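You operate a simulated robot arm through the tools that you are given. There is no shell and no other tool. Be economical: measure what you need, move in short steps, check, and stop when the job is done.

Carry out the task below with a simulated robot arm. There is one attempt and no reset: what you move stays moved.

TASK
Take the green tape roll and leave it on the top of the long desk. Switch the jig clamp on. Close the low delivery door. Switch the roller lever of unit four on. Take the paper pack from the green top of unit four and put it on the left end of the ink bench. Shut the grille door of unit three. Take the cream tape roll and put it on the green cover. Take the teal pad and put it on top of the yellow leaflets. Take the purple pad and leave it on the redo step of the roller rack. Open the glass door. Do these in any order. Set down upright: teal pad, purple pad. The jig clamp goes clockwise seen from above, to its stop. The roller lever of unit four goes to its stop.

The check looks at the end state, three seconds after you hand in, the way a careful person would. Anything else that was tipped, shoved, dropped, spilled or broken makes it a failure. Lids that push on must go on centred and level and be pressed home; caps that screw on are set level and turned clockwise until they are tight.

THE ROBOT
A 7-joint arm with a vacuum gripper on a trunk, on a base that drives. Base frame: it is fixed to the floor where the robot stands at the start and does not move with it; the origin is under the middle of the robot, x ahead of it, y to its left, z up. Readings come in mm, degrees, newtons and seconds.
With the tool pointing down near the work surface it reaches from about 100 to 660 mm from the robot's upright axis, wherever it stands. Its first joint turns from -166.0 to 166.0 degrees. Places, roughly: REDO step of the roller rack (42x13 cm) [580, 2140, 880]; cream tape roll (9x9x4 cm) [-6900, -4300, 200]; glass door [-400, -4200, 1000]; green cover [-8500, -1500, 1000]; green tape roll (9x9x4 cm) [500, -100, 900]; grille door of unit three [-5100, -800, 400]; jig clamp [-1000, 400, 1000]; left end of the ink bench [-2900, -4300, 900]; low delivery door [-2200, -1700, 500]; paper pack [-3500, -1500, 1000]; purple pad (5x5x7 cm) [600, 3200, 900]; roller lever of unit four [-3600, -1200, 1000]; teal pad (5x5x7 cm) [600, 2900, 900]; top of the long desk [-1800, -4500, 900]; yellow leaflets [750, 0, 750]. Payload 1.88 kg.
Tool frame: the origin (TCP) lies in the middle of the cups' lips, and z points out of the cups. The gripper has 1 cup of 32 mm across, covering 32 by 32 mm (tool x, y); the bellows give 14 mm. With the vacuum on, a cup seals on a smooth face that it is pressed against (1 to 4 N); it does not hold porous or soft things. The pull reaches 41 N.
Orientation is that of the tool frame in the base frame, as a unit quaternion [x, y, z, w]. With the cups facing straight down, the tool's x points along the base's -x, its y along +y and its z along -z.

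THE INTERFACE
- The arm moves only by the tool step_arm. Its argument "motion" is a list of rows, each a list of 7 numbers: the turn, a rotation vector about the tool's x, y, z in units of 60 degrees (1.0 is 60 degrees), then the shift along the tool's x, y, z in units of 500 mm (1.0 is 500 mm), then the vacuum: 1 switches it on, 0 off. In form: [[ax, ay, az, dx, dy, dz, vacuum], ...]. A call has 1 to 20 rows; each row is the pose to reach, as a shift and turn from the pose commanded when the call began, along the tool's axes at that moment. A call with a number of a shift or a turn outside -1 to 1 is refused whole. Rows are played at 5 a second. More than 50 mm and 8.6 degrees between two rows, or a gripper value outside its range, and nothing of the call is played. Where a pose cannot be reached the arm comes as near as it can. A force on the tool above 40 N (or 10 N above the force at the start of the call, whichever is more), or a blocked arm, ends the call early, and 0.2 s more pass. The pull builds up within a second once a cup has sealed. Time passes only in rows, and 0.2 s behind the last, so rows that repeat a pose give it time. It gives the time, the measured TCP pose, the force on the tool (base axes) and the pull of the vacuum at its end, in the units of the frame above (readings bear some noise), with the torque about the TCP (base axes, N m) and any sound that the robot's microphone picked up.
- Cameras (640 x 400 px; columns grow to the right, rows downward): "scene" is now at [-56.7, 220.9, 1517.2]; the picture's right is [1.00, -0.04, 0.00], its down [-0.04, -0.93, -0.36] and it looks along [0.02, 0.36, -0.93] (base axes); focal length 214 px, centre (320, 200). "wrist" rides on the gripper at [82, 14, -216] in the tool frame; the picture's right is [-0.17, 0.99, 0.00], its down [-0.91, -0.15, -0.37] and it looks along [-0.37, -0.06, 0.93] (tool axes); focal length 243 px, centre (320, 200). There is no depth. A picture from a camera that has moved, and an enlarged one, comes with that camera's place and axes in the base frame and with its lens.
- camera(camera): a new picture of that camera. No time passes.
- move_column(by): slides the trunk up (or, below 0, down) by that many mm; the arm and the scene camera ride with it, the base frame stays. It gives what a move gives, with no picture.
- roll_base(legs): drives the robot by 1 to 6 legs, each [ahead, left, turn to the left] in mm, mm and degrees, along the robot's own axes; the way and the turn of a leg run together, so that a leg with both is an arc; at most 1500 mm and 180 degrees a leg. The arm and the cameras ride along, it lands a little off, and it stops where it bumps. It gives what a move gives.
- turn_head(pan, tilt): turns the head with the scene camera to pan (to the left, within 155 degrees either way) and tilt (down, from -29 to 69), counted from straight ahead of the robot. It gives what a move gives.
- enlarge(camera, box): a new picture of the part [left, top, right, bottom] of that camera's present view, enlarged. No time passes.
- close_job(): hands the job in; it is judged then, once.

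Go step by step. Nothing tells you exact positions but the pictures and the camera data: compare them with the known pose of the tool, close in by small moves and look again before you grip or let go. The budget is 217 turns and 202 pictures, counting those below and the enlarged ones. Unless the task says otherwise, let go and move clear before handing in, and close with one line.

The tools are called after "Request:" as a command line: name --pt "numbers of a row" for each row, then --argument value for the rest, lists and objects as JSON in quotes. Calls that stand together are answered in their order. step_arm: Moves the arm, as the interface text tells. Its arguments: {"type":"object","properties":{"motion":{"type":"array"}},"required":["motion"]} The other tools are called the same way: move_column (by) slides the trunk up or down; roll_base (legs) drives the base; turn_head (pan, tilt) turns the head that bears the scene camera; camera (camera) takes a picture; enlarge (camera, box) takes an enlarged picture of a part of a camera's view; close_job () hands the job in.

At the start:

```text
time_s: 0.0
position: [-344.3, 184.9, 1338.6]
tool_rot: [0.0, 1.0, 0.0, 0.0]
contact_force: [-0.4, -0.3, -0.5]
moment: [0.03, -0.02, 0.02]
pull: 0.0
trunk travel left (down, up): [-503.0, 87.0]
robot x, y, heading: [-1.5, -0.7, 0.1]
head pan, tilt: [87.6, 68.8]
```

scene: 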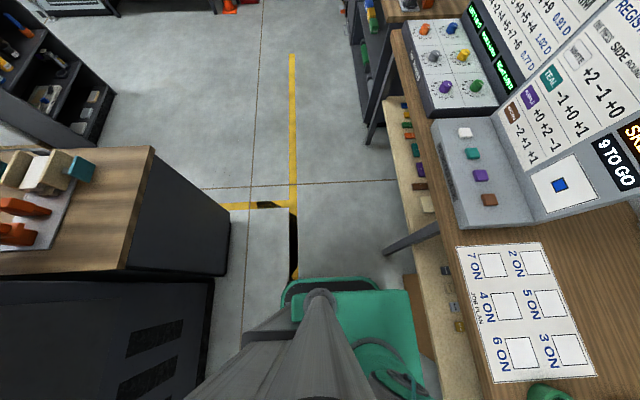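
wrist: 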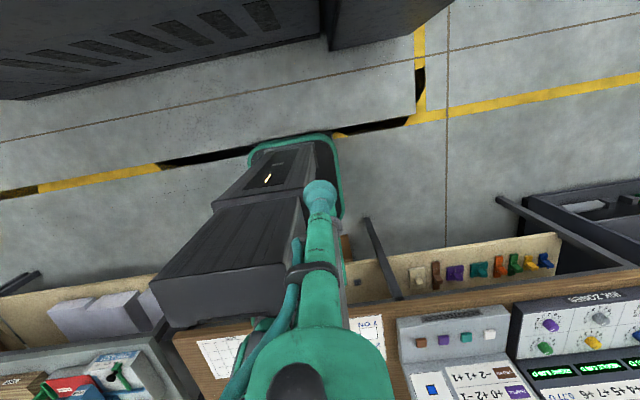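

The scene camera looks down to the robot's left; the arm is folded over the base. I'll look around ahead first.

Request:
turn_head --pan 0 --tilt 45

Request:
camera --camera "scene"

Request:
turn_head --pan 150 --tilt 30

Request:
camera --camera "scene"

Request:
turn_head --pan -120 --tilt 30

Request:
camera --camera "scene"

```text
time_s: 1.6
position: [-344.8, 184.1, 1338.3]
tool_rot: [0.001, 1.0, 0.001, 0.001]
contact_force: [-0.9, 0.5, -0.3]
moment: [0.01, -0.03, 0.01]
pull: 0.0
trunk travel left (down, up): [-503.0, 87.0]
robot x, y, heading: [0.2, -1.2, 0.1]
head pan, tilt: [0.0, 45.0]
```

```text
199 pictures are left
camera scene: at [22.3, 165.0, 1546.1], right [0.0, -1.0, 0.0], down [-0.71, 0.0, -0.71], along [0.71, 0.0, -0.71], focal length 214 px, centre (320, 200)
```

scene: 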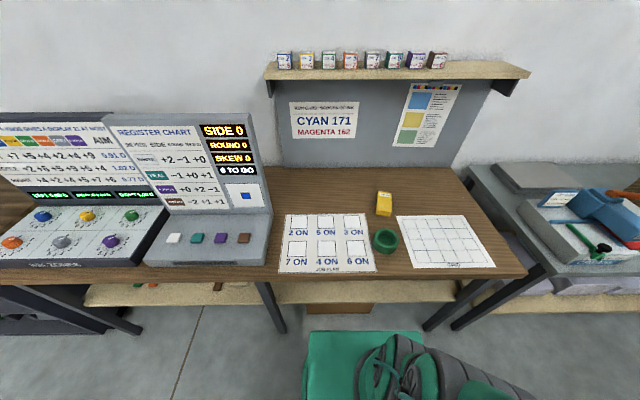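

```text
time_s: 4.0
position: [-344.2, 185.1, 1337.7]
tool_rot: [0.001, 1.0, 0.0, 0.0]
contact_force: [-0.5, -0.4, 0.1]
moment: [0.01, 0.0, -0.04]
pull: 0.1
trunk travel left (down, up): [-503.0, 87.0]
robot x, y, heading: [1.4, 3.8, 0.1]
head pan, tilt: [150.0, 30.0]
```

```text
198 pictures are left
camera scene: at [-137.3, 210.2, 1568.7], right [0.5, 0.87, 0.0], down [0.43, -0.25, -0.87], along [-0.75, 0.43, -0.5], focal length 214 px, centre (320, 200)
```

scene: 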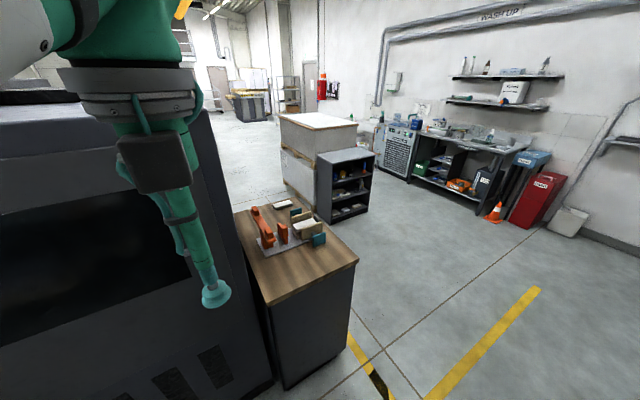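

```text
time_s: 7.7
position: [-348.9, 184.6, 1326.2]
tool_rot: [-0.001, 1.0, -0.005, 0.011]
contact_force: [-0.2, 0.7, 0.3]
moment: [-0.03, -0.02, 0.0]
pull: 0.0
trunk travel left (down, up): [-503.0, 87.0]
robot x, y, heading: [0.3, -1.5, -0.1]
head pan, tilt: [-120.0, 30.0]
```

```text
197 pictures are left
camera scene: at [-56.0, 74.1, 1570.6], right [-1.0, -0.03, 0.0], down [-0.02, 0.48, -0.88], along [0.03, -0.88, -0.48], focal length 214 px, centre (320, 200)
```

scene: 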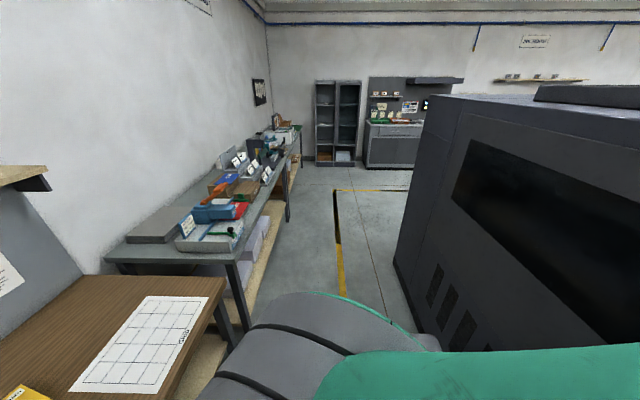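

The head at -120° seems blocked near -90° and nudged the arm, so I'll bring it back. Ahead are the green roll around (546,-111) and a yellow object around (747,-146); I'll look closer at both.

Request:
turn_head --pan -10 --tilt 50

Request:
enlarge --camera "scene" --box '[240, 130, 440, 255]'

Request:
turn_head --pan 70 --tilt 25

Request:
camera --camera "scene"

Request:
turn_head --pan 130 --tilt 45

Request:
camera --camera "scene"

```text
time_s: 9.6
position: [-344.4, 183.7, 1336.4]
tool_rot: [0.0, 1.0, 0.0, 0.0]
contact_force: [-0.1, 0.4, 0.0]
moment: [0.02, 0.01, -0.01]
pull: 0.1
trunk travel left (down, up): [-503.0, 87.0]
robot x, y, heading: [0.1, -1.3, 0.1]
head pan, tilt: [-10.0, 50.0]
```

```text
3.20 times, centred on (340, 192) of scene
camera zoom: at [16.8, 151.6, 1539.2], right [-0.17, -0.98, 0.0], down [-0.75, 0.13, -0.64], along [0.63, -0.11, -0.77], focal length 686 px, centre (256, 224)
```

zoom: 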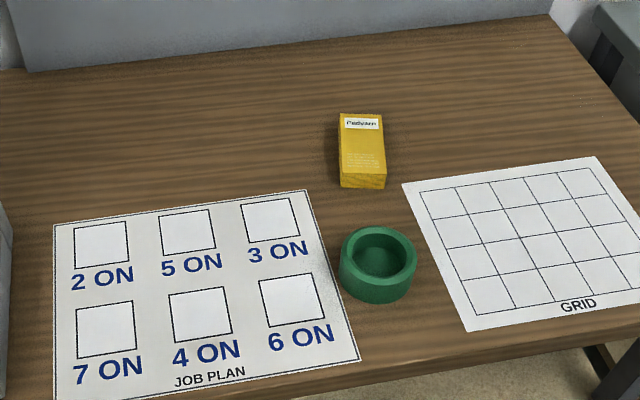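

```text
time_s: 11.1
position: [-344.6, 184.6, 1338.1]
tool_rot: [0.0, 1.0, 0.001, 0.0]
contact_force: [0.2, 0.4, 1.1]
moment: [0.03, 0.01, -0.03]
pull: 0.0
trunk travel left (down, up): [-503.0, 87.0]
robot x, y, heading: [-0.6, 2.8, -0.1]
head pan, tilt: [70.0, 25.0]
```

```text
195 pictures are left
camera scene: at [-27.5, 251.5, 1576.6], right [0.94, -0.34, 0.0], down [-0.14, -0.4, -0.91], along [0.31, 0.85, -0.42], focal length 214 px, centre (320, 200)
```

scene: 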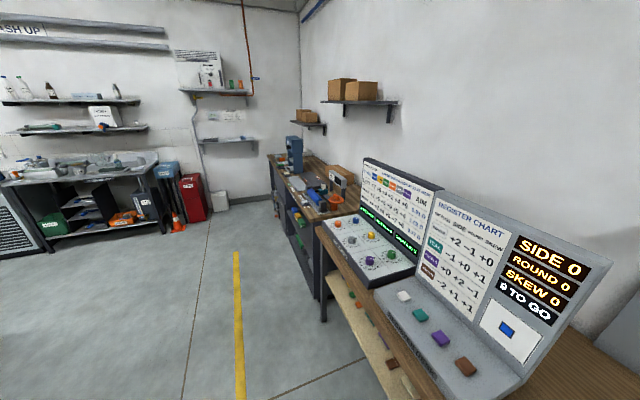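

```text
time_s: 12.4
position: [-345.3, 184.8, 1338.1]
tool_rot: [0.0, 1.0, 0.0, 0.0]
contact_force: [-0.4, 0.3, 0.3]
moment: [-0.01, 0.0, 0.01]
pull: 0.0
trunk travel left (down, up): [-503.0, 87.0]
robot x, y, heading: [-0.8, -0.2, 0.2]
head pan, tilt: [130.0, 45.0]
```

```text
194 pictures are left
camera scene: at [-111.3, 227.3, 1546.1], right [0.77, 0.64, 0.0], down [0.45, -0.54, -0.71], along [-0.45, 0.54, -0.71], focal length 214 px, centre (320, 200)
```

scene: 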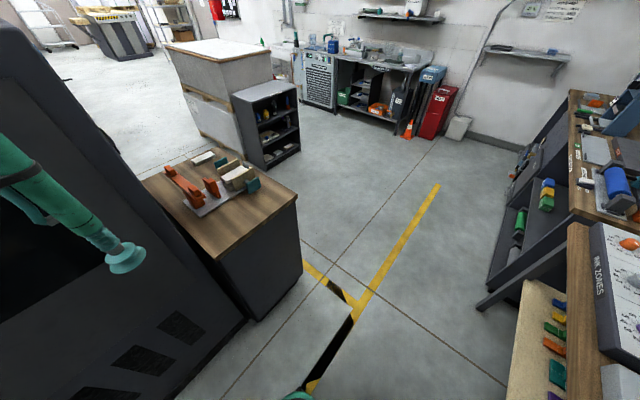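

The jig stands on the wooden cabinet behind-left; I zoom in on it before driving.

Request:
enlarge --camera "scene" --box '[140, 130, 300, 230]'

```text
4.00 times, centred on (220, 180) of scene
camera zoom: at [-111.3, 227.3, 1546.1], right [0.77, 0.64, 0.0], down [0.45, -0.54, -0.71], along [-0.45, 0.54, -0.71], focal length 858 px, centre (720, 280)
```

zoom: 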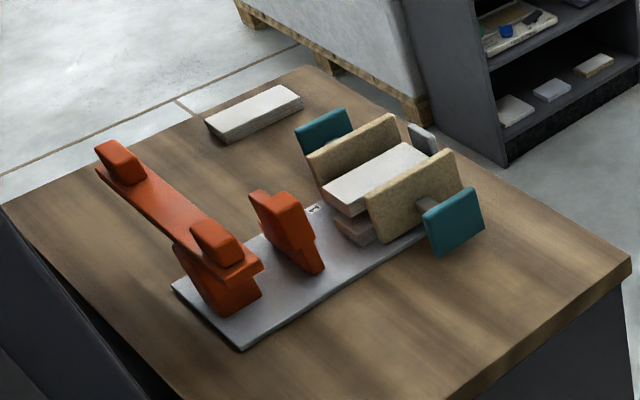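

The orange lever pivots near (-896,378), its tip lies near (-1042,374), and clockwise takes it toward the +y post. I'll drive around to the +y side of the cabinet and face it.

Request:
roll_base --legs '[[0, 1100, 0], [0, 0, -90], [0, -920, 0]]'

Request:
turn_head --pan 0 --tilt 50

Request:
camera --camera "scene"

```text
time_s: 26.3
position: [-755.6, 1423.2, 1337.1]
tool_rot: [0.689, 0.725, 0.0, 0.0]
contact_force: [-0.2, -0.7, 0.8]
moment: [-0.03, 0.0, -0.03]
pull: 0.1
trunk travel left (down, up): [-503.0, 87.0]
robot x, y, heading: [-925.3, 1068.0, -87.1]
head pan, tilt: [130.0, 45.0]
```

```text
time_s: 28.4
position: [-756.6, 1424.2, 1338.3]
tool_rot: [0.689, 0.725, -0.001, 0.0]
contact_force: [0.1, -0.2, -0.3]
moment: [-0.03, -0.02, 0.04]
pull: 0.1
trunk travel left (down, up): [-503.0, 87.0]
robot x, y, heading: [-921.2, 1071.4, -86.9]
head pan, tilt: [0.0, 50.0]
```

```text
192 pictures are left
camera scene: at [-757.4, 1062.1, 1539.2], right [-1.0, -0.05, 0.0], down [-0.04, 0.77, -0.64], along [0.03, -0.64, -0.77], focal length 214 px, centre (320, 200)
```

scene: 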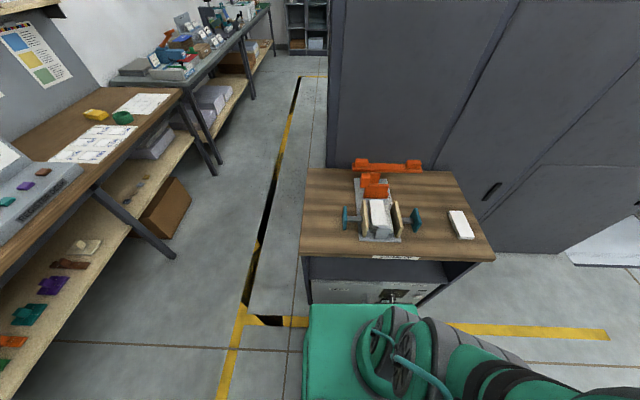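

I'm now in front of the cabinet, lever across the back of the jig. Zooming in on the lever.

Request:
enlarge --camera "scene" --box '[320, 140, 480, 240]'

```text
4.00 times, centred on (400, 190) of scene
camera zoom: at [-757.4, 1062.1, 1539.2], right [-1.0, -0.05, 0.0], down [-0.04, 0.77, -0.64], along [0.03, -0.64, -0.77], focal length 858 px, centre (0, 240)
```

zoom: 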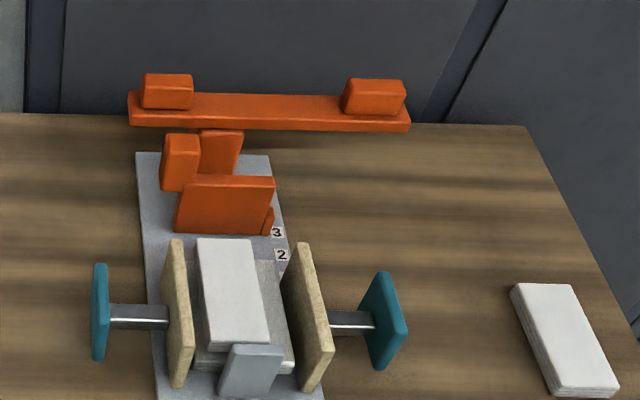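

Triangulated: lever long knob ≈(-1097,381,970), short knob ≈(-895,386,972). The back of the lever is too far, so I'll nudge closer and check the clearance of the base.

Request:
roll_base --legs '[[0, -130, -3]]'

Request:
turn_head --pan 0 --tilt 69

Request:
camera --camera "scene"

```text
time_s: 29.7
position: [-869.2, 1411.7, 1339.2]
tool_rot: [0.707, 0.707, 0.0, 0.001]
contact_force: [0.3, -0.3, 1.0]
moment: [-0.01, -0.02, -0.03]
pull: 0.0
trunk travel left (down, up): [-503.0, 87.0]
robot x, y, heading: [-1056.4, 1065.7, -90.0]
head pan, tilt: [0.0, 50.0]
```

```text
time_s: 30.5
position: [-870.2, 1411.1, 1338.0]
tool_rot: [0.708, 0.707, -0.001, 0.0]
contact_force: [0.4, -0.3, 0.4]
moment: [0.0, -0.01, 0.01]
pull: 0.0
trunk travel left (down, up): [-503.0, 87.0]
robot x, y, heading: [-1052.6, 1066.9, -90.0]
head pan, tilt: [0.0, 68.8]
```

```text
190 pictures are left
camera scene: at [-890.0, 1071.5, 1517.3], right [-1.0, 0.0, 0.0], down [0.0, 0.93, -0.36], along [0.0, -0.36, -0.93], focal length 214 px, centre (320, 200)
```

scene: 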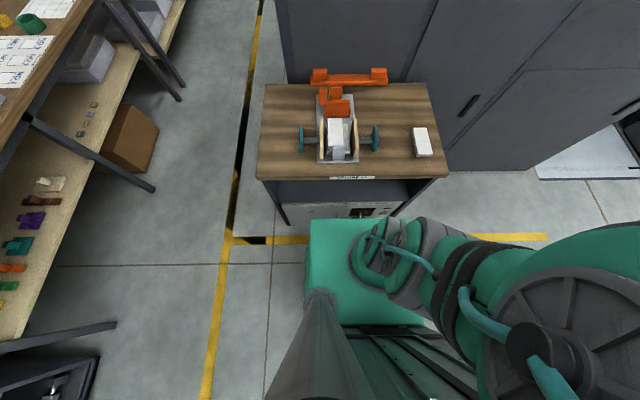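

The base is already close to the cabinet front; approaching the lever from the cabinet's far (-x) end would be better. I check the floor there.

Request:
turn_head --pan -60 --tilt 45

Request:
camera --camera "scene"

```text
time_s: 31.8
position: [-871.4, 1410.9, 1337.8]
tool_rot: [0.707, 0.707, 0.001, 0.0]
contact_force: [-0.3, -0.4, -0.6]
moment: [-0.03, -0.02, 0.0]
pull: 0.1
trunk travel left (down, up): [-503.0, 87.0]
robot x, y, heading: [-1055.9, 1067.0, -90.1]
head pan, tilt: [-60.0, 45.0]
```

```text
189 pictures are left
camera scene: at [-960.4, 1086.8, 1546.1], right [-0.5, 0.87, 0.0], down [0.61, 0.35, -0.71], along [-0.61, -0.35, -0.71], focal length 214 px, centre (320, 200)
```

scene: 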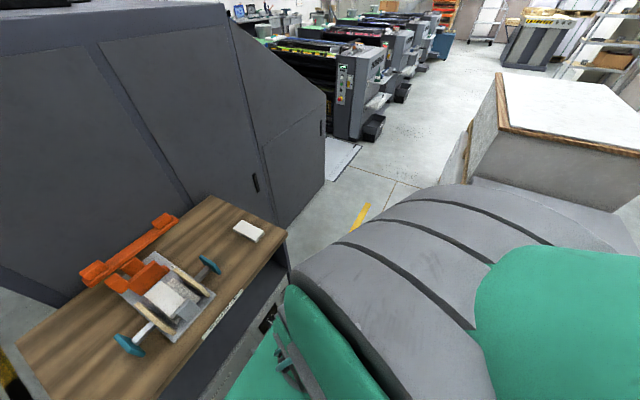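

The -x end of the cabinet is about x=-1340 and the floor there looks clear (machine wall near y≈260, shelf at y>1390). I drive around to stand at the -x end, facing +x.

Request:
roll_base --legs '[[-90, 0, 0], [0, 0, 90], [-344, -130, 0], [-330, -40, 0], [0, -350, 0]]'

Request:
turn_head --pan 0 --tilt 60

Request:
camera --camera "scene"

```text
time_s: 42.2
position: [-2083.1, 874.8, 1336.2]
tool_rot: [0.02, 1.0, 0.001, -0.001]
contact_force: [0.2, 0.2, 0.3]
moment: [-0.02, 0.0, 0.03]
pull: 0.0
trunk travel left (down, up): [-503.0, 87.0]
robot x, y, heading: [-1747.6, 677.8, -2.3]
head pan, tilt: [-60.0, 45.0]
```

```text
time_s: 43.5
position: [-2084.3, 873.6, 1337.8]
tool_rot: [0.02, 1.0, 0.0, 0.0]
contact_force: [-0.2, -0.4, 0.6]
moment: [-0.01, 0.06, -0.01]
pull: 0.2
trunk travel left (down, up): [-503.0, 87.0]
robot x, y, heading: [-1746.9, 673.1, -2.4]
head pan, tilt: [0.0, 60.0]
```

```text
188 pictures are left
camera scene: at [-1732.9, 839.8, 1526.6], right [-0.04, -1.0, 0.0], down [-0.87, 0.04, -0.5], along [0.5, -0.02, -0.87], focal length 214 px, centre (320, 200)
```

scene: 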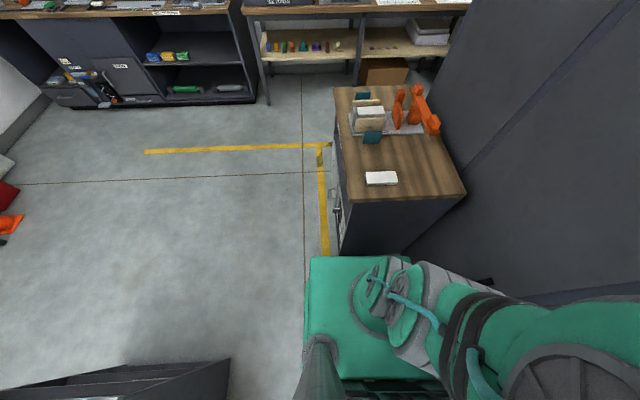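

I'm at the cabinet's end. I'll shift a bit closer, then swing the arm around the left side to the front.

Request:
roll_base --legs '[[40, -80, 2.4]]'

Request:
step_arm --pt "0 0 0 -0.065 0.065 0 0" --pt "0 0 0 -0.13 0.13 0 0" --pt "0 0 0 -0.194 0.196 0 0" --pt "0 0 0 -0.259 0.261 0 0" --pt "0 0 0 -0.323 0.327 0 0" --pt "0 0 0 -0.388 0.392 0 0" --pt "0 0 0 -0.474 0.398 0 0" --pt "0 0 0 -0.56 0.404 0 0" --pt "0 0 0 -0.645 0.41 0 0" --pt "0 0 0 -0.731 0.416 0 0" --pt "0 0 0 -0.817 0.42 0 0" --pt "0 0 0 -0.902 0.426 0 0" --pt "0 0 0 -0.988 0.43 0 0"

```text
time_s: 44.6
position: [-2054.1, 780.4, 1339.8]
tool_rot: [0.0, 1.0, 0.0, -0.001]
contact_force: [0.6, -0.4, 0.4]
moment: [0.0, 0.02, 0.03]
pull: 0.1
trunk travel left (down, up): [-503.0, 87.0]
robot x, y, heading: [-1708.5, 594.9, 0.2]
head pan, tilt: [0.0, 60.0]
```

```text
time_s: 45.6
position: [-1992.2, 836.0, 1332.7]
tool_rot: [-0.107, 0.994, -0.004, 0.005]
contact_force: [-0.2, -0.2, 0.5]
moment: [0.0, -0.01, 0.0]
pull: 0.0
trunk travel left (down, up): [-503.0, 87.0]
robot x, y, heading: [-1710.8, 593.3, -0.0]
head pan, tilt: [0.0, 60.0]
stopped in row 4: the arm was blocked; the commanded pose is now the measured one
```

The arm got blocked swinging left, probably against the head or a joint limit. I take a look at the arm before the next attempt.

Request:
turn_head --pan 100 --tilt 20

Request:
camera --camera "scene"

Request:
camera --camera "wrist"

```text
time_s: 47.3
position: [-1987.2, 838.0, 1338.5]
tool_rot: [-0.104, 0.995, 0.001, -0.001]
contact_force: [-0.4, 0.7, 0.1]
moment: [0.0, 0.02, 0.02]
pull: 0.0
trunk travel left (down, up): [-503.0, 87.0]
robot x, y, heading: [-1708.1, 598.9, -0.0]
head pan, tilt: [100.0, 20.0]
```

```text
187 pictures are left
camera scene: at [-1782.2, 853.3, 1584.7], right [0.99, 0.15, 0.0], down [0.05, -0.34, -0.94], along [-0.14, 0.93, -0.34], focal length 214 px, centre (320, 200)
```

scene: 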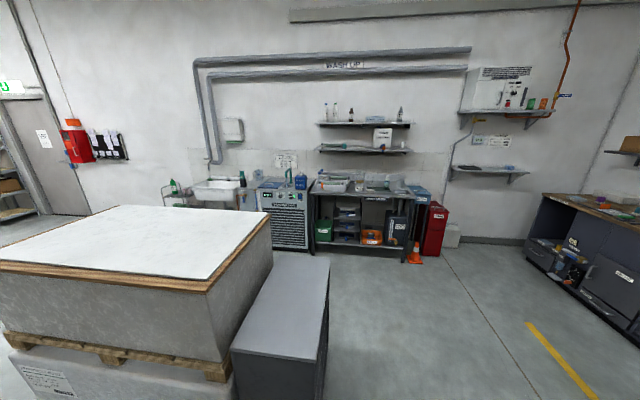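

```text
186 pictures are left
camera wrist: at [-2069.7, 832.8, 1555.7], right [-0.04, 1.0, 0.0], down [0.93, 0.04, 0.37], along [0.37, 0.02, -0.93], focal length 243 px, centre (320, 200)
```

wrist: 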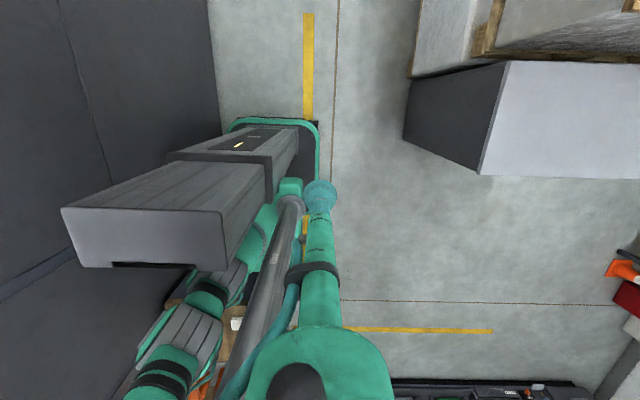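

The mast of the head stands left of the arm, so the arm can't come round the left; I'll raise the tool and try carrying it round the back to the right side.

Request:
step_arm --pt "0 0 0 0 0 -0.06 0" --pt "0 0 0 0.03 -0.02 -0.12 0" --pt "0 0 0 0.07 -0.06 -0.18 0" --pt "0 0 0 0.13 -0.1 -0.24 0" --pt "0 0 0 0.18 -0.14 -0.24 0" --pt "0 0 0 0.235 -0.18 -0.24 0" --pt "0 0 0 0.293 -0.224 -0.24 0" --pt "0 0 0 0.313 -0.28 -0.24 0" --pt "0 0 0 0.333 -0.34 -0.24 0" --pt "0 0 0 0.353 -0.4 -0.24 0" --pt "0 0 0 0.373 -0.455 -0.24 0" --pt "0 0 0 0.394 -0.51 -0.24 0"

```text
time_s: 49.9
position: [-2063.4, 712.3, 1348.3]
tool_rot: [-0.104, 0.995, -0.006, 0.003]
contact_force: [0.6, 0.2, 0.5]
moment: [-0.03, 0.01, 0.0]
pull: 0.0
out of reach, approached as far as the arm can: row 1, 2, 3, 4, 5, 6, 7, 8, 9, 10, 11, 12
trunk travel left (down, up): [-503.0, 87.0]
robot x, y, heading: [-1709.2, 596.0, 0.0]
head pan, tilt: [100.0, 20.0]
```

The arm stops near azimuth 162°, consistent with joint 1's limit. I look at the arm itself to understand its posture.

Request:
turn_head --pan 152 --tilt 0

Request:
camera --camera "scene"

Request:
turn_head --pan -60 --tilt 10

Request:
camera --camera "scene"

Request:
turn_head --pan -40 --tilt 65

Request:
camera --camera "scene"

```text
time_s: 51.1
position: [-2062.6, 712.2, 1349.1]
tool_rot: [-0.103, 0.995, -0.006, 0.003]
contact_force: [0.6, -0.3, 0.3]
moment: [0.0, -0.02, 0.03]
pull: 0.1
trunk travel left (down, up): [-503.0, 87.0]
robot x, y, heading: [-1710.3, 601.4, 0.3]
head pan, tilt: [152.0, 0.0]
```

```text
185 pictures are left
camera scene: at [-1847.8, 803.5, 1617.0], right [0.47, 0.88, 0.0], down [0.0, 0.0, -1.0], along [-0.88, 0.47, 0.0], focal length 214 px, centre (320, 200)
```

scene: 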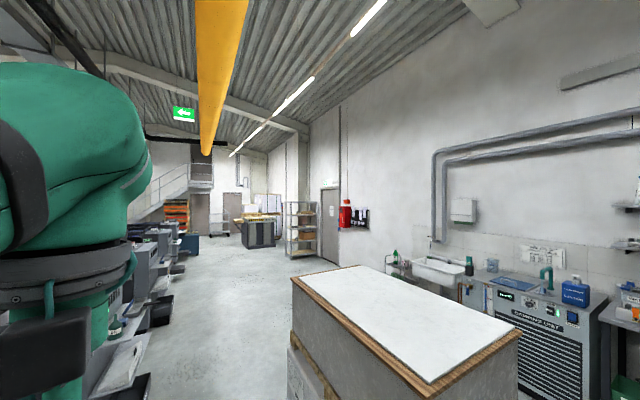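

```text
time_s: 54.2
position: [-2062.2, 712.7, 1349.2]
tool_rot: [-0.104, 0.995, -0.006, 0.003]
contact_force: [-0.4, -0.2, -0.2]
moment: [-0.01, 0.05, -0.03]
pull: 0.2
trunk travel left (down, up): [-503.0, 87.0]
robot x, y, heading: [-1706.7, 594.2, 0.2]
head pan, tilt: [-60.0, 10.0]
```

```text
184 pictures are left
camera scene: at [-1721.7, 680.7, 1601.0], right [-0.87, -0.5, 0.0], down [-0.09, 0.15, -0.98], along [0.49, -0.85, -0.17], focal length 214 px, centre (320, 200)
```

scene: 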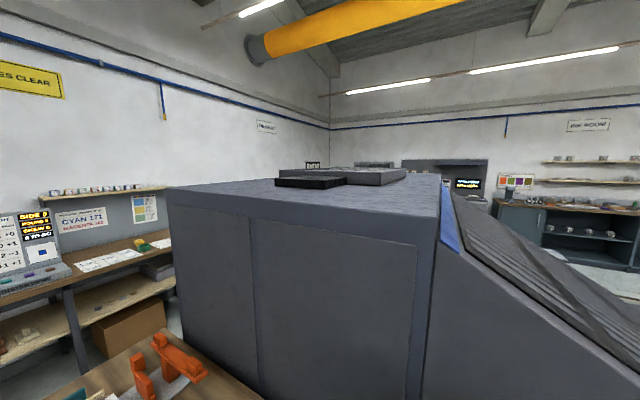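

```text
time_s: 55.4
position: [-2062.0, 713.6, 1348.6]
tool_rot: [-0.104, 0.995, -0.007, 0.004]
contact_force: [0.2, -0.5, -0.6]
moment: [-0.02, 0.0, 0.02]
pull: 0.1
trunk travel left (down, up): [-503.0, 87.0]
robot x, y, heading: [-1707.8, 596.1, 0.0]
head pan, tilt: [-40.0, 65.0]
```

```text
183 pictures are left
camera scene: at [-1721.8, 722.2, 1521.1], right [-0.64, -0.77, 0.0], down [-0.69, 0.58, -0.42], along [0.32, -0.27, -0.91], focal length 214 px, centre (320, 200)
```

scene: 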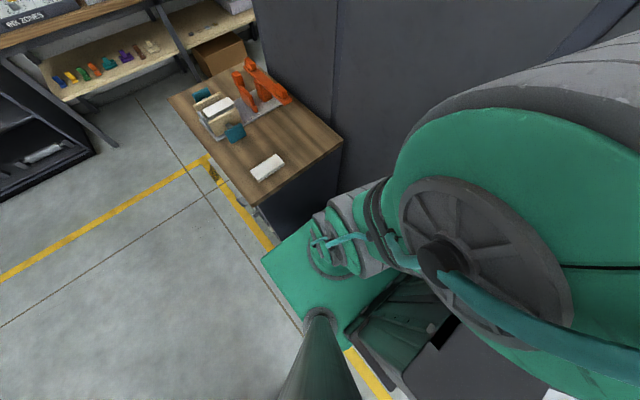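

The elbow leans back over the column, with the forearm toward back-left. The last refusal may have been just due to the height; I'll retry going round the back at the original height, gently.

Request:
step_arm --pt "0 0 0 0.02 -0.05 0.01 0" --pt "0 0 0 0.03 -0.1 0.02 0" --pt "0 0 0 0.04 -0.15 0.02 0" --pt "0 0 0 0.05 -0.2 0.02 0" --pt "0 0 0 0.06 -0.25 0.02 0"

```text
time_s: 56.6
position: [-2032.1, 702.0, 1340.3]
tool_rot: [-0.103, 0.995, -0.009, 0.002]
contact_force: [-0.2, -0.3, 0.2]
moment: [0.01, 0.02, 0.03]
pull: 0.1
out of reach, approached as far as the arm can: row 1, 2, 3, 4, 5
trunk travel left (down, up): [-503.0, 87.0]
robot x, y, heading: [-1707.4, 594.8, 0.1]
head pan, tilt: [-40.0, 65.0]
```

Joint 1 is at its limit near azimuth 162° and the mast blocks the left, so I'll bring the arm over the top: swing the tool outward and up until the arm is vertical, turn it round, and lower it in front. First the outward tilt.

Request:
turn_head --pan 110 --tilt 0

Request:
step_arm --pt "-0.083 0.093 0 0.036 0.032 0.003 0" --pt "-0.167 0.186 0 0.071 0.063 -0.004 0" --pt "-0.25 0.279 0 0.104 0.093 -0.02 0" --pt "-0.334 0.372 0 0.134 0.12 -0.045 0" --pt "-0.417 0.465 0 0.16 0.144 -0.078 0" --pt "-0.501 0.558 0 0.183 0.164 -0.119 0" --pt "-0.584 0.651 0 0.2 0.18 -0.166 0" --pt "-0.668 0.744 0 0.212 0.19 -0.22 0"

```text
time_s: 59.0
position: [-2032.3, 701.6, 1339.0]
tool_rot: [-0.103, 0.995, -0.008, 0.002]
contact_force: [0.4, 0.7, 0.2]
moment: [0.0, 0.0, -0.02]
pull: 0.1
trunk travel left (down, up): [-503.0, 87.0]
robot x, y, heading: [-1709.1, 597.4, -0.1]
head pan, tilt: [110.0, 0.0]
```

```text
time_s: 60.8
position: [-2152.2, 805.7, 1448.1]
tool_rot: [-0.09, 0.864, 0.289, -0.403]
contact_force: [-0.7, 0.7, 0.7]
moment: [0.0, 0.01, 0.03]
pull: 0.1
out of reach, approached as far as the arm can: row 1, 2, 3, 4, 5, 6, 7, 8
trunk travel left (down, up): [-503.0, 87.0]
robot x, y, heading: [-1707.7, 597.7, -0.2]
head pan, tilt: [110.0, 0.0]
```

The tool is now tilted about 60° outward. Next tilt it past horizontal to 120° while pulling the wrist in.

Request:
step_arm --pt "-0.083 0.093 0 0.047 0.048 -0.031 0" --pt "-0.167 0.186 0 0.093 0.095 -0.07 0" --pt "-0.25 0.279 0 0.137 0.14 -0.12 0" --pt "-0.334 0.372 0 0.179 0.182 -0.178 0" --pt "-0.417 0.465 0 0.217 0.222 -0.244 0" --pt "-0.501 0.558 0 0.251 0.258 -0.318 0" --pt "-0.584 0.651 0 0.278 0.288 -0.399 0" --pt "-0.668 0.744 0 0.302 0.315 -0.486 0"

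```text
time_s: 62.6
position: [-2060.5, 782.4, 1761.2]
tool_rot: [0.053, -0.503, -0.506, 0.699]
contact_force: [-4.8, 1.3, -5.7]
moment: [0.53, 1.11, -0.24]
pull: 0.1
out of reach, approached as far as the arm can: row 2, 3, 4, 5, 6, 7, 8
trunk travel left (down, up): [-503.0, 87.0]
robot x, y, heading: [-1706.9, 598.4, 0.2]
head pan, tilt: [110.0, 0.0]
```

Tool now points up-outward but a small force shows; I read again in place and look.

Request:
step_arm --pt "0 0 0 0 0 0 0" --pt "0 0 0 0 0 0 0"

Request:
camera --camera "wrist"

```text
time_s: 63.2
position: [-2058.2, 780.5, 1762.3]
tool_rot: [0.052, -0.502, -0.506, 0.7]
contact_force: [0.3, 0.8, 0.3]
moment: [0.0, -0.02, 0.03]
pull: 0.0
trunk travel left (down, up): [-503.0, 87.0]
robot x, y, heading: [-1710.1, 596.3, -0.2]
head pan, tilt: [110.0, 0.0]
```

```text
182 pictures are left
camera wrist: at [-1887.2, 629.9, 1718.2], right [0.65, 0.6, 0.47], down [0.2, 0.46, -0.87], along [-0.74, 0.65, 0.18], focal length 243 px, centre (320, 200)
```

wrist: 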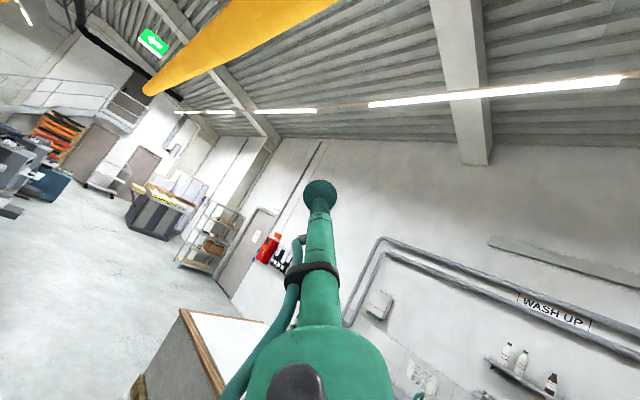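

The force was transient. Continue to 150° with the wrist nearly above the axis.

Request:
step_arm --pt "-0.056 0.062 0 0.052 0.055 -0.027 0" --pt "-0.111 0.124 0 0.103 0.109 -0.059 0" --pt "-0.167 0.186 0 0.154 0.163 -0.095 0" --pt "-0.223 0.248 0 0.204 0.216 -0.135 0" --pt "-0.278 0.31 0 0.252 0.266 -0.179 0" --pt "-0.334 0.372 0 0.301 0.319 -0.227 0" --pt "-0.334 0.372 0 0.301 0.319 -0.227 0"

```text
time_s: 64.8
position: [-1862.6, 695.6, 1904.4]
tool_rot: [0.037, -0.285, -0.561, 0.776]
contact_force: [0.0, -0.7, 0.4]
moment: [-0.01, -0.02, 0.0]
pull: 0.0
out of reach, approached as far as the arm can: row 2, 4, 5, 6, 7
trunk travel left (down, up): [-503.0, 87.0]
robot x, y, heading: [-1709.7, 596.1, -0.0]
head pan, tilt: [110.0, 0.0]
```

Now carry the arm around the vertical axis, clockwise past the mast, with the tool high.

Request:
step_arm --pt "-0.053 -0.05 -0.111 -0.03 0.041 -0.004 0" --pt "-0.107 -0.101 -0.223 -0.055 0.085 -0.012 0" --pt "-0.16 -0.151 -0.334 -0.074 0.131 -0.024 0" --pt "-0.214 -0.201 -0.445 -0.086 0.178 -0.039 0" --pt "-0.267 -0.251 -0.557 -0.093 0.226 -0.057 0" --pt "-0.321 -0.302 -0.668 -0.092 0.272 -0.079 0" --pt "-0.374 -0.352 -0.779 -0.086 0.317 -0.102 0" --pt "-0.428 -0.402 -0.891 -0.072 0.359 -0.128 0"

```text
time_s: 66.6
position: [-1692.1, 781.9, 1904.7]
tool_rot: [0.121, 0.264, 0.884, -0.366]
contact_force: [0.9, -0.8, 0.2]
moment: [-0.08, -0.03, 0.01]
pull: 0.0
out of reach, approached as far as the arm can: row 2, 3, 4, 5, 6, 7, 8
trunk travel left (down, up): [-503.0, 87.0]
robot x, y, heading: [-1708.3, 593.4, -0.1]
head pan, tilt: [110.0, 0.0]
```

Worked. The same relative motion again carries it to azimuth ≈19°.

Request:
step_arm --pt "-0.053 -0.05 -0.111 -0.03 0.041 -0.004 0" --pt "-0.107 -0.101 -0.223 -0.055 0.085 -0.012 0" --pt "-0.16 -0.151 -0.334 -0.074 0.131 -0.024 0" --pt "-0.214 -0.201 -0.445 -0.086 0.178 -0.039 0" --pt "-0.267 -0.251 -0.557 -0.093 0.226 -0.057 0" --pt "-0.321 -0.302 -0.668 -0.092 0.272 -0.079 0" --pt "-0.374 -0.352 -0.779 -0.086 0.317 -0.102 0" --pt "-0.428 -0.402 -0.891 -0.072 0.359 -0.128 0"

```text
time_s: 68.4
position: [-1524.3, 680.1, 1915.8]
tool_rot: [0.24, 0.157, 0.944, 0.166]
contact_force: [0.3, 0.2, -0.9]
moment: [0.0, -0.03, 0.01]
pull: 0.0
out of reach, approached as far as the arm can: row 3, 4, 5, 6, 7, 8
trunk travel left (down, up): [-503.0, 87.0]
robot x, y, heading: [-1711.6, 597.8, -0.0]
head pan, tilt: [110.0, 0.0]
```

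The arm is now at azimuth ≈24° in front. Lower it forward until the tool is about horizontal.

Request:
step_arm --pt "0.041 -0.047 0 -0.062 -0.055 0.002 0" --pt "0.083 -0.094 0 -0.123 -0.109 0.001 0" --pt "0.125 -0.141 0 -0.185 -0.164 -0.001 0" --pt "0.166 -0.188 0 -0.246 -0.217 -0.007 0" --pt "0.207 -0.234 0 -0.306 -0.271 -0.014 0" --pt "0.249 -0.281 0 -0.366 -0.324 -0.024 0" --pt "0.29 -0.328 0 -0.426 -0.377 -0.036 0" --pt "0.332 -0.375 0 -0.484 -0.429 -0.05 0" --pt "0.373 -0.422 0 -0.542 -0.48 -0.066 0" --pt "0.415 -0.469 0 -0.598 -0.53 -0.084 0" --pt "0.456 -0.516 0 -0.654 -0.579 -0.105 0" --pt "0.498 -0.563 0 -0.708 -0.627 -0.126 0" --pt "0.54 -0.61 0 -0.761 -0.674 -0.15 0" --pt "0.581 -0.657 0 -0.813 -0.72 -0.175 0" --pt "0.622 -0.703 0 -0.863 -0.764 -0.202 0" --pt "0.664 -0.75 0 -0.912 -0.807 -0.23 0"

Request:
turn_head --pan 0 --tilt 40

Request:
camera --camera "scene"

Request:
camera --camera "wrist"

```text
time_s: 70.7
position: [-1311.1, 898.0, 1662.8]
tool_rot: [0.438, 0.376, 0.816, 0.024]
contact_force: [0.7, -0.5, 0.6]
moment: [-0.08, 0.06, -0.01]
pull: 0.0
trunk travel left (down, up): [-503.0, 87.0]
robot x, y, heading: [-1706.9, 598.4, 0.2]
head pan, tilt: [110.0, 0.0]
stopped in row 11: the arm was blocked; the commanded pose is now the measured one
```

```text
time_s: 72.6
position: [-1309.1, 896.9, 1661.4]
tool_rot: [0.44, 0.375, 0.815, 0.026]
contact_force: [0.1, -0.8, 0.0]
moment: [-0.02, 0.0, -0.01]
pull: 0.0
trunk travel left (down, up): [-503.0, 87.0]
robot x, y, heading: [-1713.6, 592.2, 0.0]
head pan, tilt: [0.0, 40.0]
```

```text
181 pictures are left
camera scene: at [-1683.2, 761.3, 1553.4], right [0.0, -1.0, 0.0], down [-0.64, 0.0, -0.77], along [0.77, 0.0, -0.64], focal length 214 px, centre (320, 200)
```

scene: 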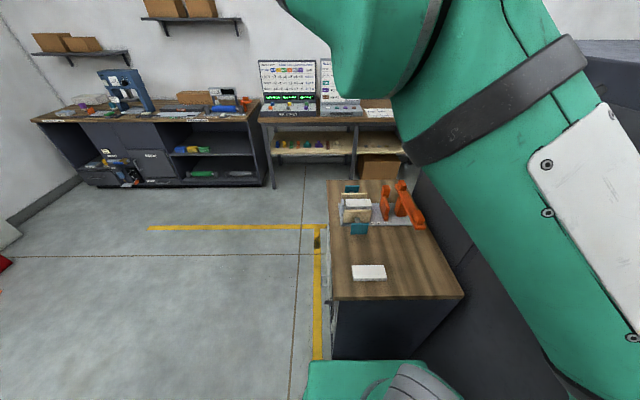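

```text
180 pictures are left
camera wrist: at [-1515.4, 790.4, 1655.4], right [0.39, -0.77, 0.51], down [0.24, -0.45, -0.86], along [0.89, 0.45, 0.01], focal length 243 px, centre (320, 200)
```

wrist: 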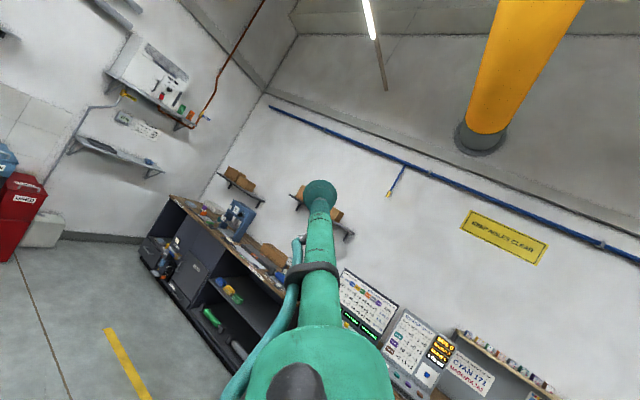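

The arm is over the front now. Swing it right, clear of the mast, to azimuth ≈-8°.

Request:
step_arm --pt "-0.052 -0.048 -0.025 -0.052 0.06 -0.006 0" --pt "-0.105 -0.095 -0.05 -0.102 0.121 -0.017 0" --pt "-0.157 -0.143 -0.075 -0.149 0.181 -0.033 0" --pt "-0.21 -0.19 -0.1 -0.194 0.243 -0.055 0" --pt "-0.262 -0.238 -0.125 -0.236 0.303 -0.083 0" --pt "-0.314 -0.286 -0.149 -0.275 0.364 -0.117 0" --pt "-0.367 -0.333 -0.174 -0.311 0.423 -0.155 0" --pt "-0.419 -0.381 -0.199 -0.343 0.481 -0.198 0" --pt "-0.472 -0.428 -0.224 -0.371 0.537 -0.246 0" --pt "-0.524 -0.476 -0.249 -0.395 0.591 -0.298 0"

```text
time_s: 73.2
position: [-1326.0, 898.0, 1664.1]
tool_rot: [0.431, 0.383, 0.817, 0.01]
contact_force: [1.0, 0.0, 0.1]
moment: [-0.02, -0.01, 0.01]
pull: 0.1
trunk travel left (down, up): [-503.0, 87.0]
robot x, y, heading: [-1706.3, 596.1, -0.0]
head pan, tilt: [0.0, 40.0]
stopped in row 3: the arm was blocked; the commanded pose is now the measured one
```

Blocked again, so I inspect the arm from the head camera.

Request:
turn_head --pan -45 --tilt 20

Request:
camera --camera "scene"

Request:
turn_head --pan -10 --tilt 69

Request:
camera --camera "scene"

```text
time_s: 74.3
position: [-1324.4, 898.0, 1663.4]
tool_rot: [0.43, 0.384, 0.817, 0.008]
contact_force: [0.4, -0.9, -0.1]
moment: [-0.01, 0.0, 0.02]
pull: 0.1
trunk travel left (down, up): [-503.0, 87.0]
robot x, y, heading: [-1711.6, 598.0, 0.0]
head pan, tilt: [-45.0, 20.0]
```

```text
179 pictures are left
camera scene: at [-1702.3, 695.5, 1584.7], right [-0.71, -0.71, 0.0], down [-0.24, 0.24, -0.94], along [0.67, -0.66, -0.34], focal length 214 px, centre (320, 200)
```

scene: 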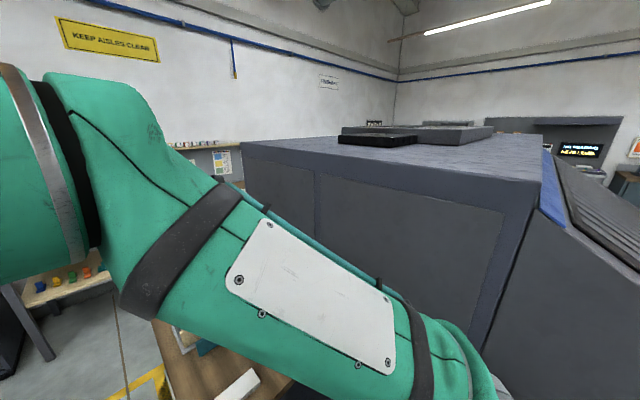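

```text
time_s: 75.5
position: [-1324.6, 898.8, 1664.1]
tool_rot: [0.431, 0.384, 0.817, 0.008]
contact_force: [0.1, -0.2, 0.2]
moment: [-0.02, -0.03, 0.0]
pull: 0.0
trunk travel left (down, up): [-503.0, 87.0]
robot x, y, heading: [-1708.0, 596.4, -0.1]
head pan, tilt: [-10.0, 68.8]
```

```text
178 pictures are left
camera scene: at [-1713.1, 751.5, 1517.4], right [-0.17, -0.98, 0.0], down [-0.92, 0.16, -0.36], along [0.36, -0.06, -0.93], focal length 214 px, centre (320, 200)
```

scene: 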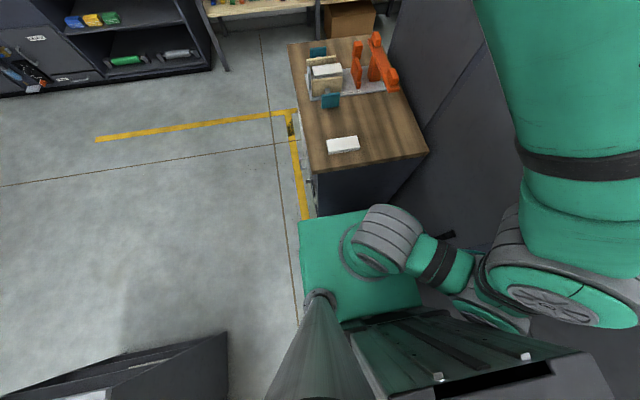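

I see it: the elbow is out to the right-rear and meets the column when swung further. I'll extend the arm forward and down instead, which lifts the elbow away.

Request:
step_arm --pt "0.046 -0.051 0 -0.079 -0.027 -0.015 0" --pt "0.092 -0.101 0 -0.158 -0.054 -0.029 0" --pt "0.138 -0.152 0 -0.237 -0.081 -0.044 0" --pt "0.183 -0.202 0 -0.316 -0.108 -0.059 0" --pt "0.229 -0.253 0 -0.395 -0.135 -0.073 0" --pt "0.275 -0.304 0 -0.474 -0.162 -0.088 0" --pt "0.321 -0.354 0 -0.553 -0.19 -0.103 0" --pt "0.367 -0.405 0 -0.632 -0.217 -0.117 0" --pt "0.413 -0.455 0 -0.711 -0.244 -0.132 0" --pt "0.458 -0.506 0 -0.79 -0.271 -0.147 0" --pt "0.504 -0.556 0 -0.869 -0.298 -0.161 0" --pt "0.55 -0.607 0 -0.948 -0.325 -0.176 0"

Request:
camera --camera "scene"

```text
time_s: 76.1
position: [-1358.6, 950.1, 1588.6]
tool_rot: [0.427, 0.466, 0.771, -0.07]
contact_force: [-0.3, -0.4, 0.8]
moment: [0.03, 0.06, 0.0]
pull: 0.0
trunk travel left (down, up): [-503.0, 87.0]
robot x, y, heading: [-1707.6, 597.0, 0.1]
head pan, tilt: [-10.0, 68.8]
stopped in row 3: the arm was blocked; the commanded pose is now the measured one
```

```text
177 pictures are left
camera scene: at [-1713.0, 751.6, 1516.5], right [-0.17, -0.98, 0.0], down [-0.92, 0.16, -0.36], along [0.36, -0.06, -0.93], focal length 214 px, centre (320, 200)
```

scene: 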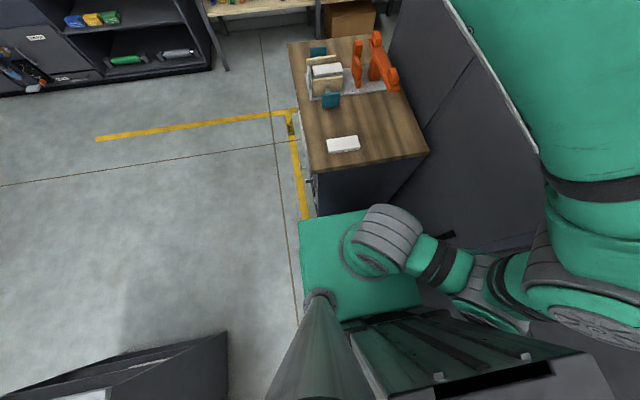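

The elbow is in its normal elbow-up pose but jams against the column when the wrist is near. I'll raise, then extend outward along azimuth 36° keeping the arm stretched.

Request:
step_arm --pt "0 0 0 0.047 0.043 0.013 0" --pt "0 0 0 0.093 0.085 0.026 0" --pt "0 0 0 0.14 0.128 0.039 0" --pt "0 0 0 0.093 0.111 0.096 0" --pt "0 0 0 0.046 0.094 0.153 0" --pt "0 0 0 -0.002 0.078 0.209 0" --pt "0 0 0 -0.049 0.061 0.266 0" --pt "0 0 0 -0.113 0.028 0.318 0" --pt "0 0 0 -0.178 -0.004 0.37 0" --pt "0 0 0 -0.242 -0.037 0.422 0" --pt "0 0 0 -0.307 -0.069 0.475 0" --pt "0 0 0 -0.377 -0.114 0.507 0" --pt "0 0 0 -0.447 -0.158 0.539 0" --pt "0 0 0 -0.518 -0.203 0.571 0" --pt "0 0 0 -0.588 -0.247 0.603 0"

Request:
camera --camera "scene"

```text
time_s: 79.3
position: [-1055.1, 1164.0, 1357.0]
tool_rot: [0.427, 0.465, 0.772, -0.069]
contact_force: [-0.7, -1.2, 1.4]
moment: [-0.05, 0.03, -0.03]
pull: 0.0
trunk travel left (down, up): [-503.0, 87.0]
robot x, y, heading: [-1708.1, 592.8, -0.0]
head pan, tilt: [-10.0, 68.8]
```

```text
176 pictures are left
camera scene: at [-1713.1, 751.6, 1517.2], right [-0.17, -0.98, 0.0], down [-0.92, 0.16, -0.36], along [0.36, -0.06, -0.93], focal length 214 px, centre (320, 200)
```

scene: 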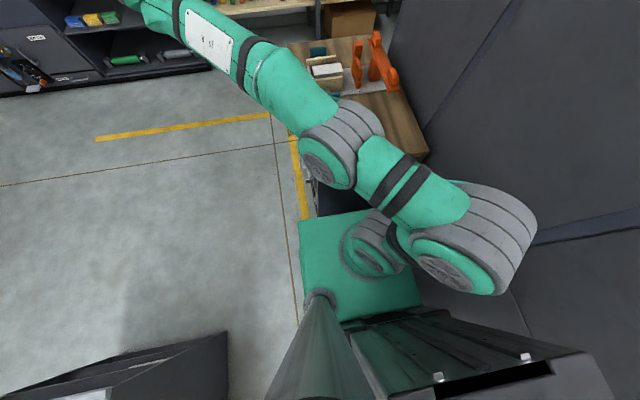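

The arm is now properly extended in front-left. Next tilt the tool downward while retracting.

Request:
step_arm --pt "0.067 -0.074 0 -0.026 -0.035 -0.056 0" --pt "0.134 -0.147 0 -0.052 -0.07 -0.112 0" --pt "0.201 -0.221 0 -0.078 -0.106 -0.168 0" --pt "0.268 -0.295 0 -0.104 -0.141 -0.224 0" --pt "0.336 -0.369 0 -0.13 -0.176 -0.28 0" --pt "0.403 -0.442 0 -0.156 -0.211 -0.335 0" --pt "0.47 -0.516 0 -0.182 -0.246 -0.391 0" --pt "0.537 -0.59 0 -0.208 -0.282 -0.447 0" --pt "0.604 -0.663 0 -0.234 -0.317 -0.503 0" --pt "0.671 -0.737 0 -0.26 -0.352 -0.559 0"

```text
time_s: 81.5
position: [-1233.2, 1009.1, 1091.2]
tool_rot: [0.632, 0.689, 0.354, -0.032]
contact_force: [-0.1, 0.6, -0.7]
moment: [0.02, -0.01, -0.01]
pull: 0.0
trunk travel left (down, up): [-503.0, 87.0]
robot x, y, heading: [-1707.6, 597.3, -0.0]
head pan, tilt: [-10.0, 68.8]
```

Now swing right over the cabinet at z≈1090, above the jig.

Request:
step_arm --pt "-0.036 -0.032 0.054 -0.076 0.058 -0.015 0" --pt "-0.071 -0.065 0.108 -0.153 0.11 -0.035 0" --pt "-0.107 -0.097 0.163 -0.233 0.157 -0.059 0" --pt "-0.142 -0.13 0.217 -0.314 0.198 -0.088 0" --pt "-0.178 -0.162 0.271 -0.397 0.233 -0.121 0" --pt "-0.214 -0.194 0.325 -0.479 0.262 -0.158 0" --pt "-0.249 -0.227 0.379 -0.563 0.286 -0.199 0" --pt "-0.285 -0.259 0.434 -0.646 0.302 -0.243 0" --pt "-0.32 -0.292 0.488 -0.728 0.313 -0.291 0" --pt "-0.356 -0.324 0.542 -0.808 0.317 -0.342 0" --pt "-0.392 -0.356 0.596 -0.888 0.315 -0.395 0" --pt "-0.427 -0.389 0.651 -0.964 0.306 -0.451 0"

Request:
turn_head --pan 0 --tilt 45

Request:
camera --camera "scene"

Request:
camera --camera "wrist"

```text
time_s: 84.1
position: [-1087.0, 472.0, 1087.8]
tool_rot: [0.871, 0.34, 0.332, 0.125]
contact_force: [-0.2, 0.8, -0.9]
moment: [-0.02, -0.02, -0.05]
pull: 0.0
trunk travel left (down, up): [-503.0, 87.0]
robot x, y, heading: [-1711.8, 596.9, 0.2]
head pan, tilt: [-10.0, 68.8]
```

```text
time_s: 85.0
position: [-1087.5, 473.0, 1086.3]
tool_rot: [0.87, 0.341, 0.333, 0.126]
contact_force: [-0.5, -0.6, 0.3]
moment: [-0.01, 0.02, 0.0]
pull: 0.0
trunk travel left (down, up): [-503.0, 87.0]
robot x, y, heading: [-1709.3, 596.5, -0.2]
head pan, tilt: [0.0, 45.0]
```

```text
175 pictures are left
camera scene: at [-1686.9, 761.2, 1546.0], right [0.0, -1.0, 0.0], down [-0.71, 0.0, -0.71], along [0.71, 0.0, -0.71], focal length 214 px, centre (320, 200)
```

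scene: 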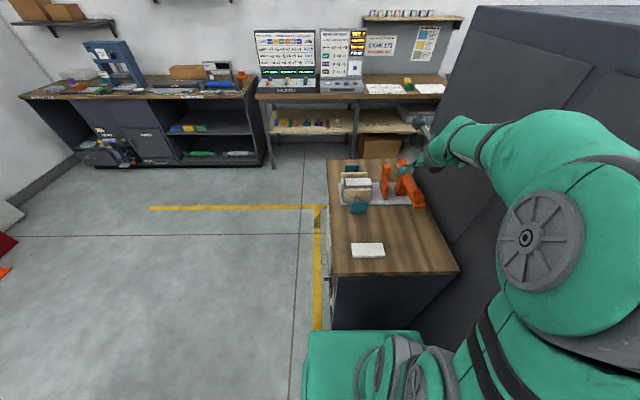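

```text
174 pictures are left
camera wrist: at [-1179.0, 515.0, 1296.0], right [0.41, -0.84, 0.36], down [-0.83, -0.51, -0.24], along [0.38, -0.2, -0.9], focal length 243 px, centre (320, 200)
```

wrist: 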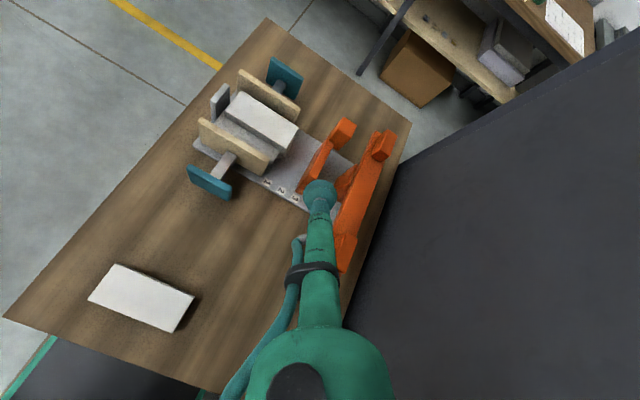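

The arm is now in a good posture above the jig. Bar is at about z 912–942 with the knob up to ~985; I'll dip the tool into the gap between bar and machine wall (y≈318).

Request:
step_arm --pt "-0.031 -0.028 0.047 -0.053 0.056 -0.002 0" --pt "-0.062 -0.056 0.093 -0.107 0.113 -0.003 0" --pt "-0.093 -0.084 0.14 -0.16 0.169 -0.005 0" --pt "-0.124 -0.112 0.187 -0.213 0.225 -0.006 0" --pt "-0.124 -0.112 0.187 -0.247 0.195 0.045 0" --pt "-0.124 -0.112 0.187 -0.28 0.165 0.095 0"

Request:
camera --camera "wrist"

Request:
camera --camera "scene"

```text
time_s: 86.4
position: [-1092.7, 317.9, 1017.8]
tool_rot: [0.908, 0.222, 0.314, 0.169]
contact_force: [-0.1, 0.0, -1.1]
moment: [-0.02, 0.01, 0.04]
pull: 0.0
trunk travel left (down, up): [-503.0, 87.0]
robot x, y, heading: [-1713.7, 596.1, 0.1]
head pan, tilt: [0.0, 45.0]
```

```text
173 pictures are left
camera wrist: at [-1171.0, 382.3, 1225.7], right [0.18, -0.92, 0.36], down [-0.93, -0.27, -0.24], along [0.32, -0.29, -0.9], focal length 243 px, centre (320, 200)
```

wrist: 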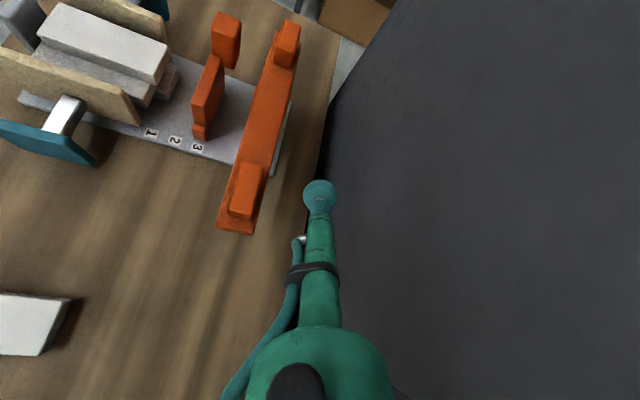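

```text
172 pictures are left
camera scene: at [-1686.8, 761.3, 1546.1], right [0.0, -1.0, 0.0], down [-0.71, 0.0, -0.71], along [0.71, 0.0, -0.71], focal length 214 px, centre (320, 200)
```

scene: 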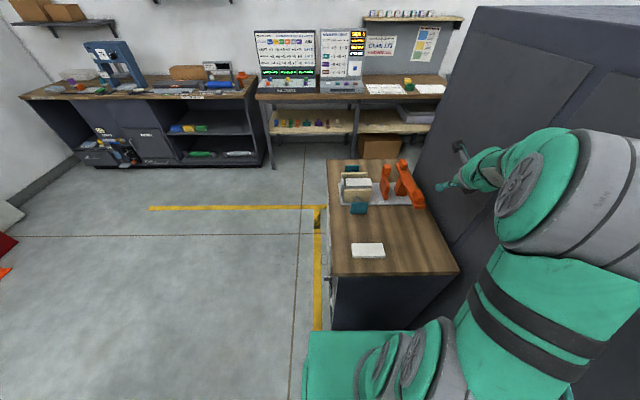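

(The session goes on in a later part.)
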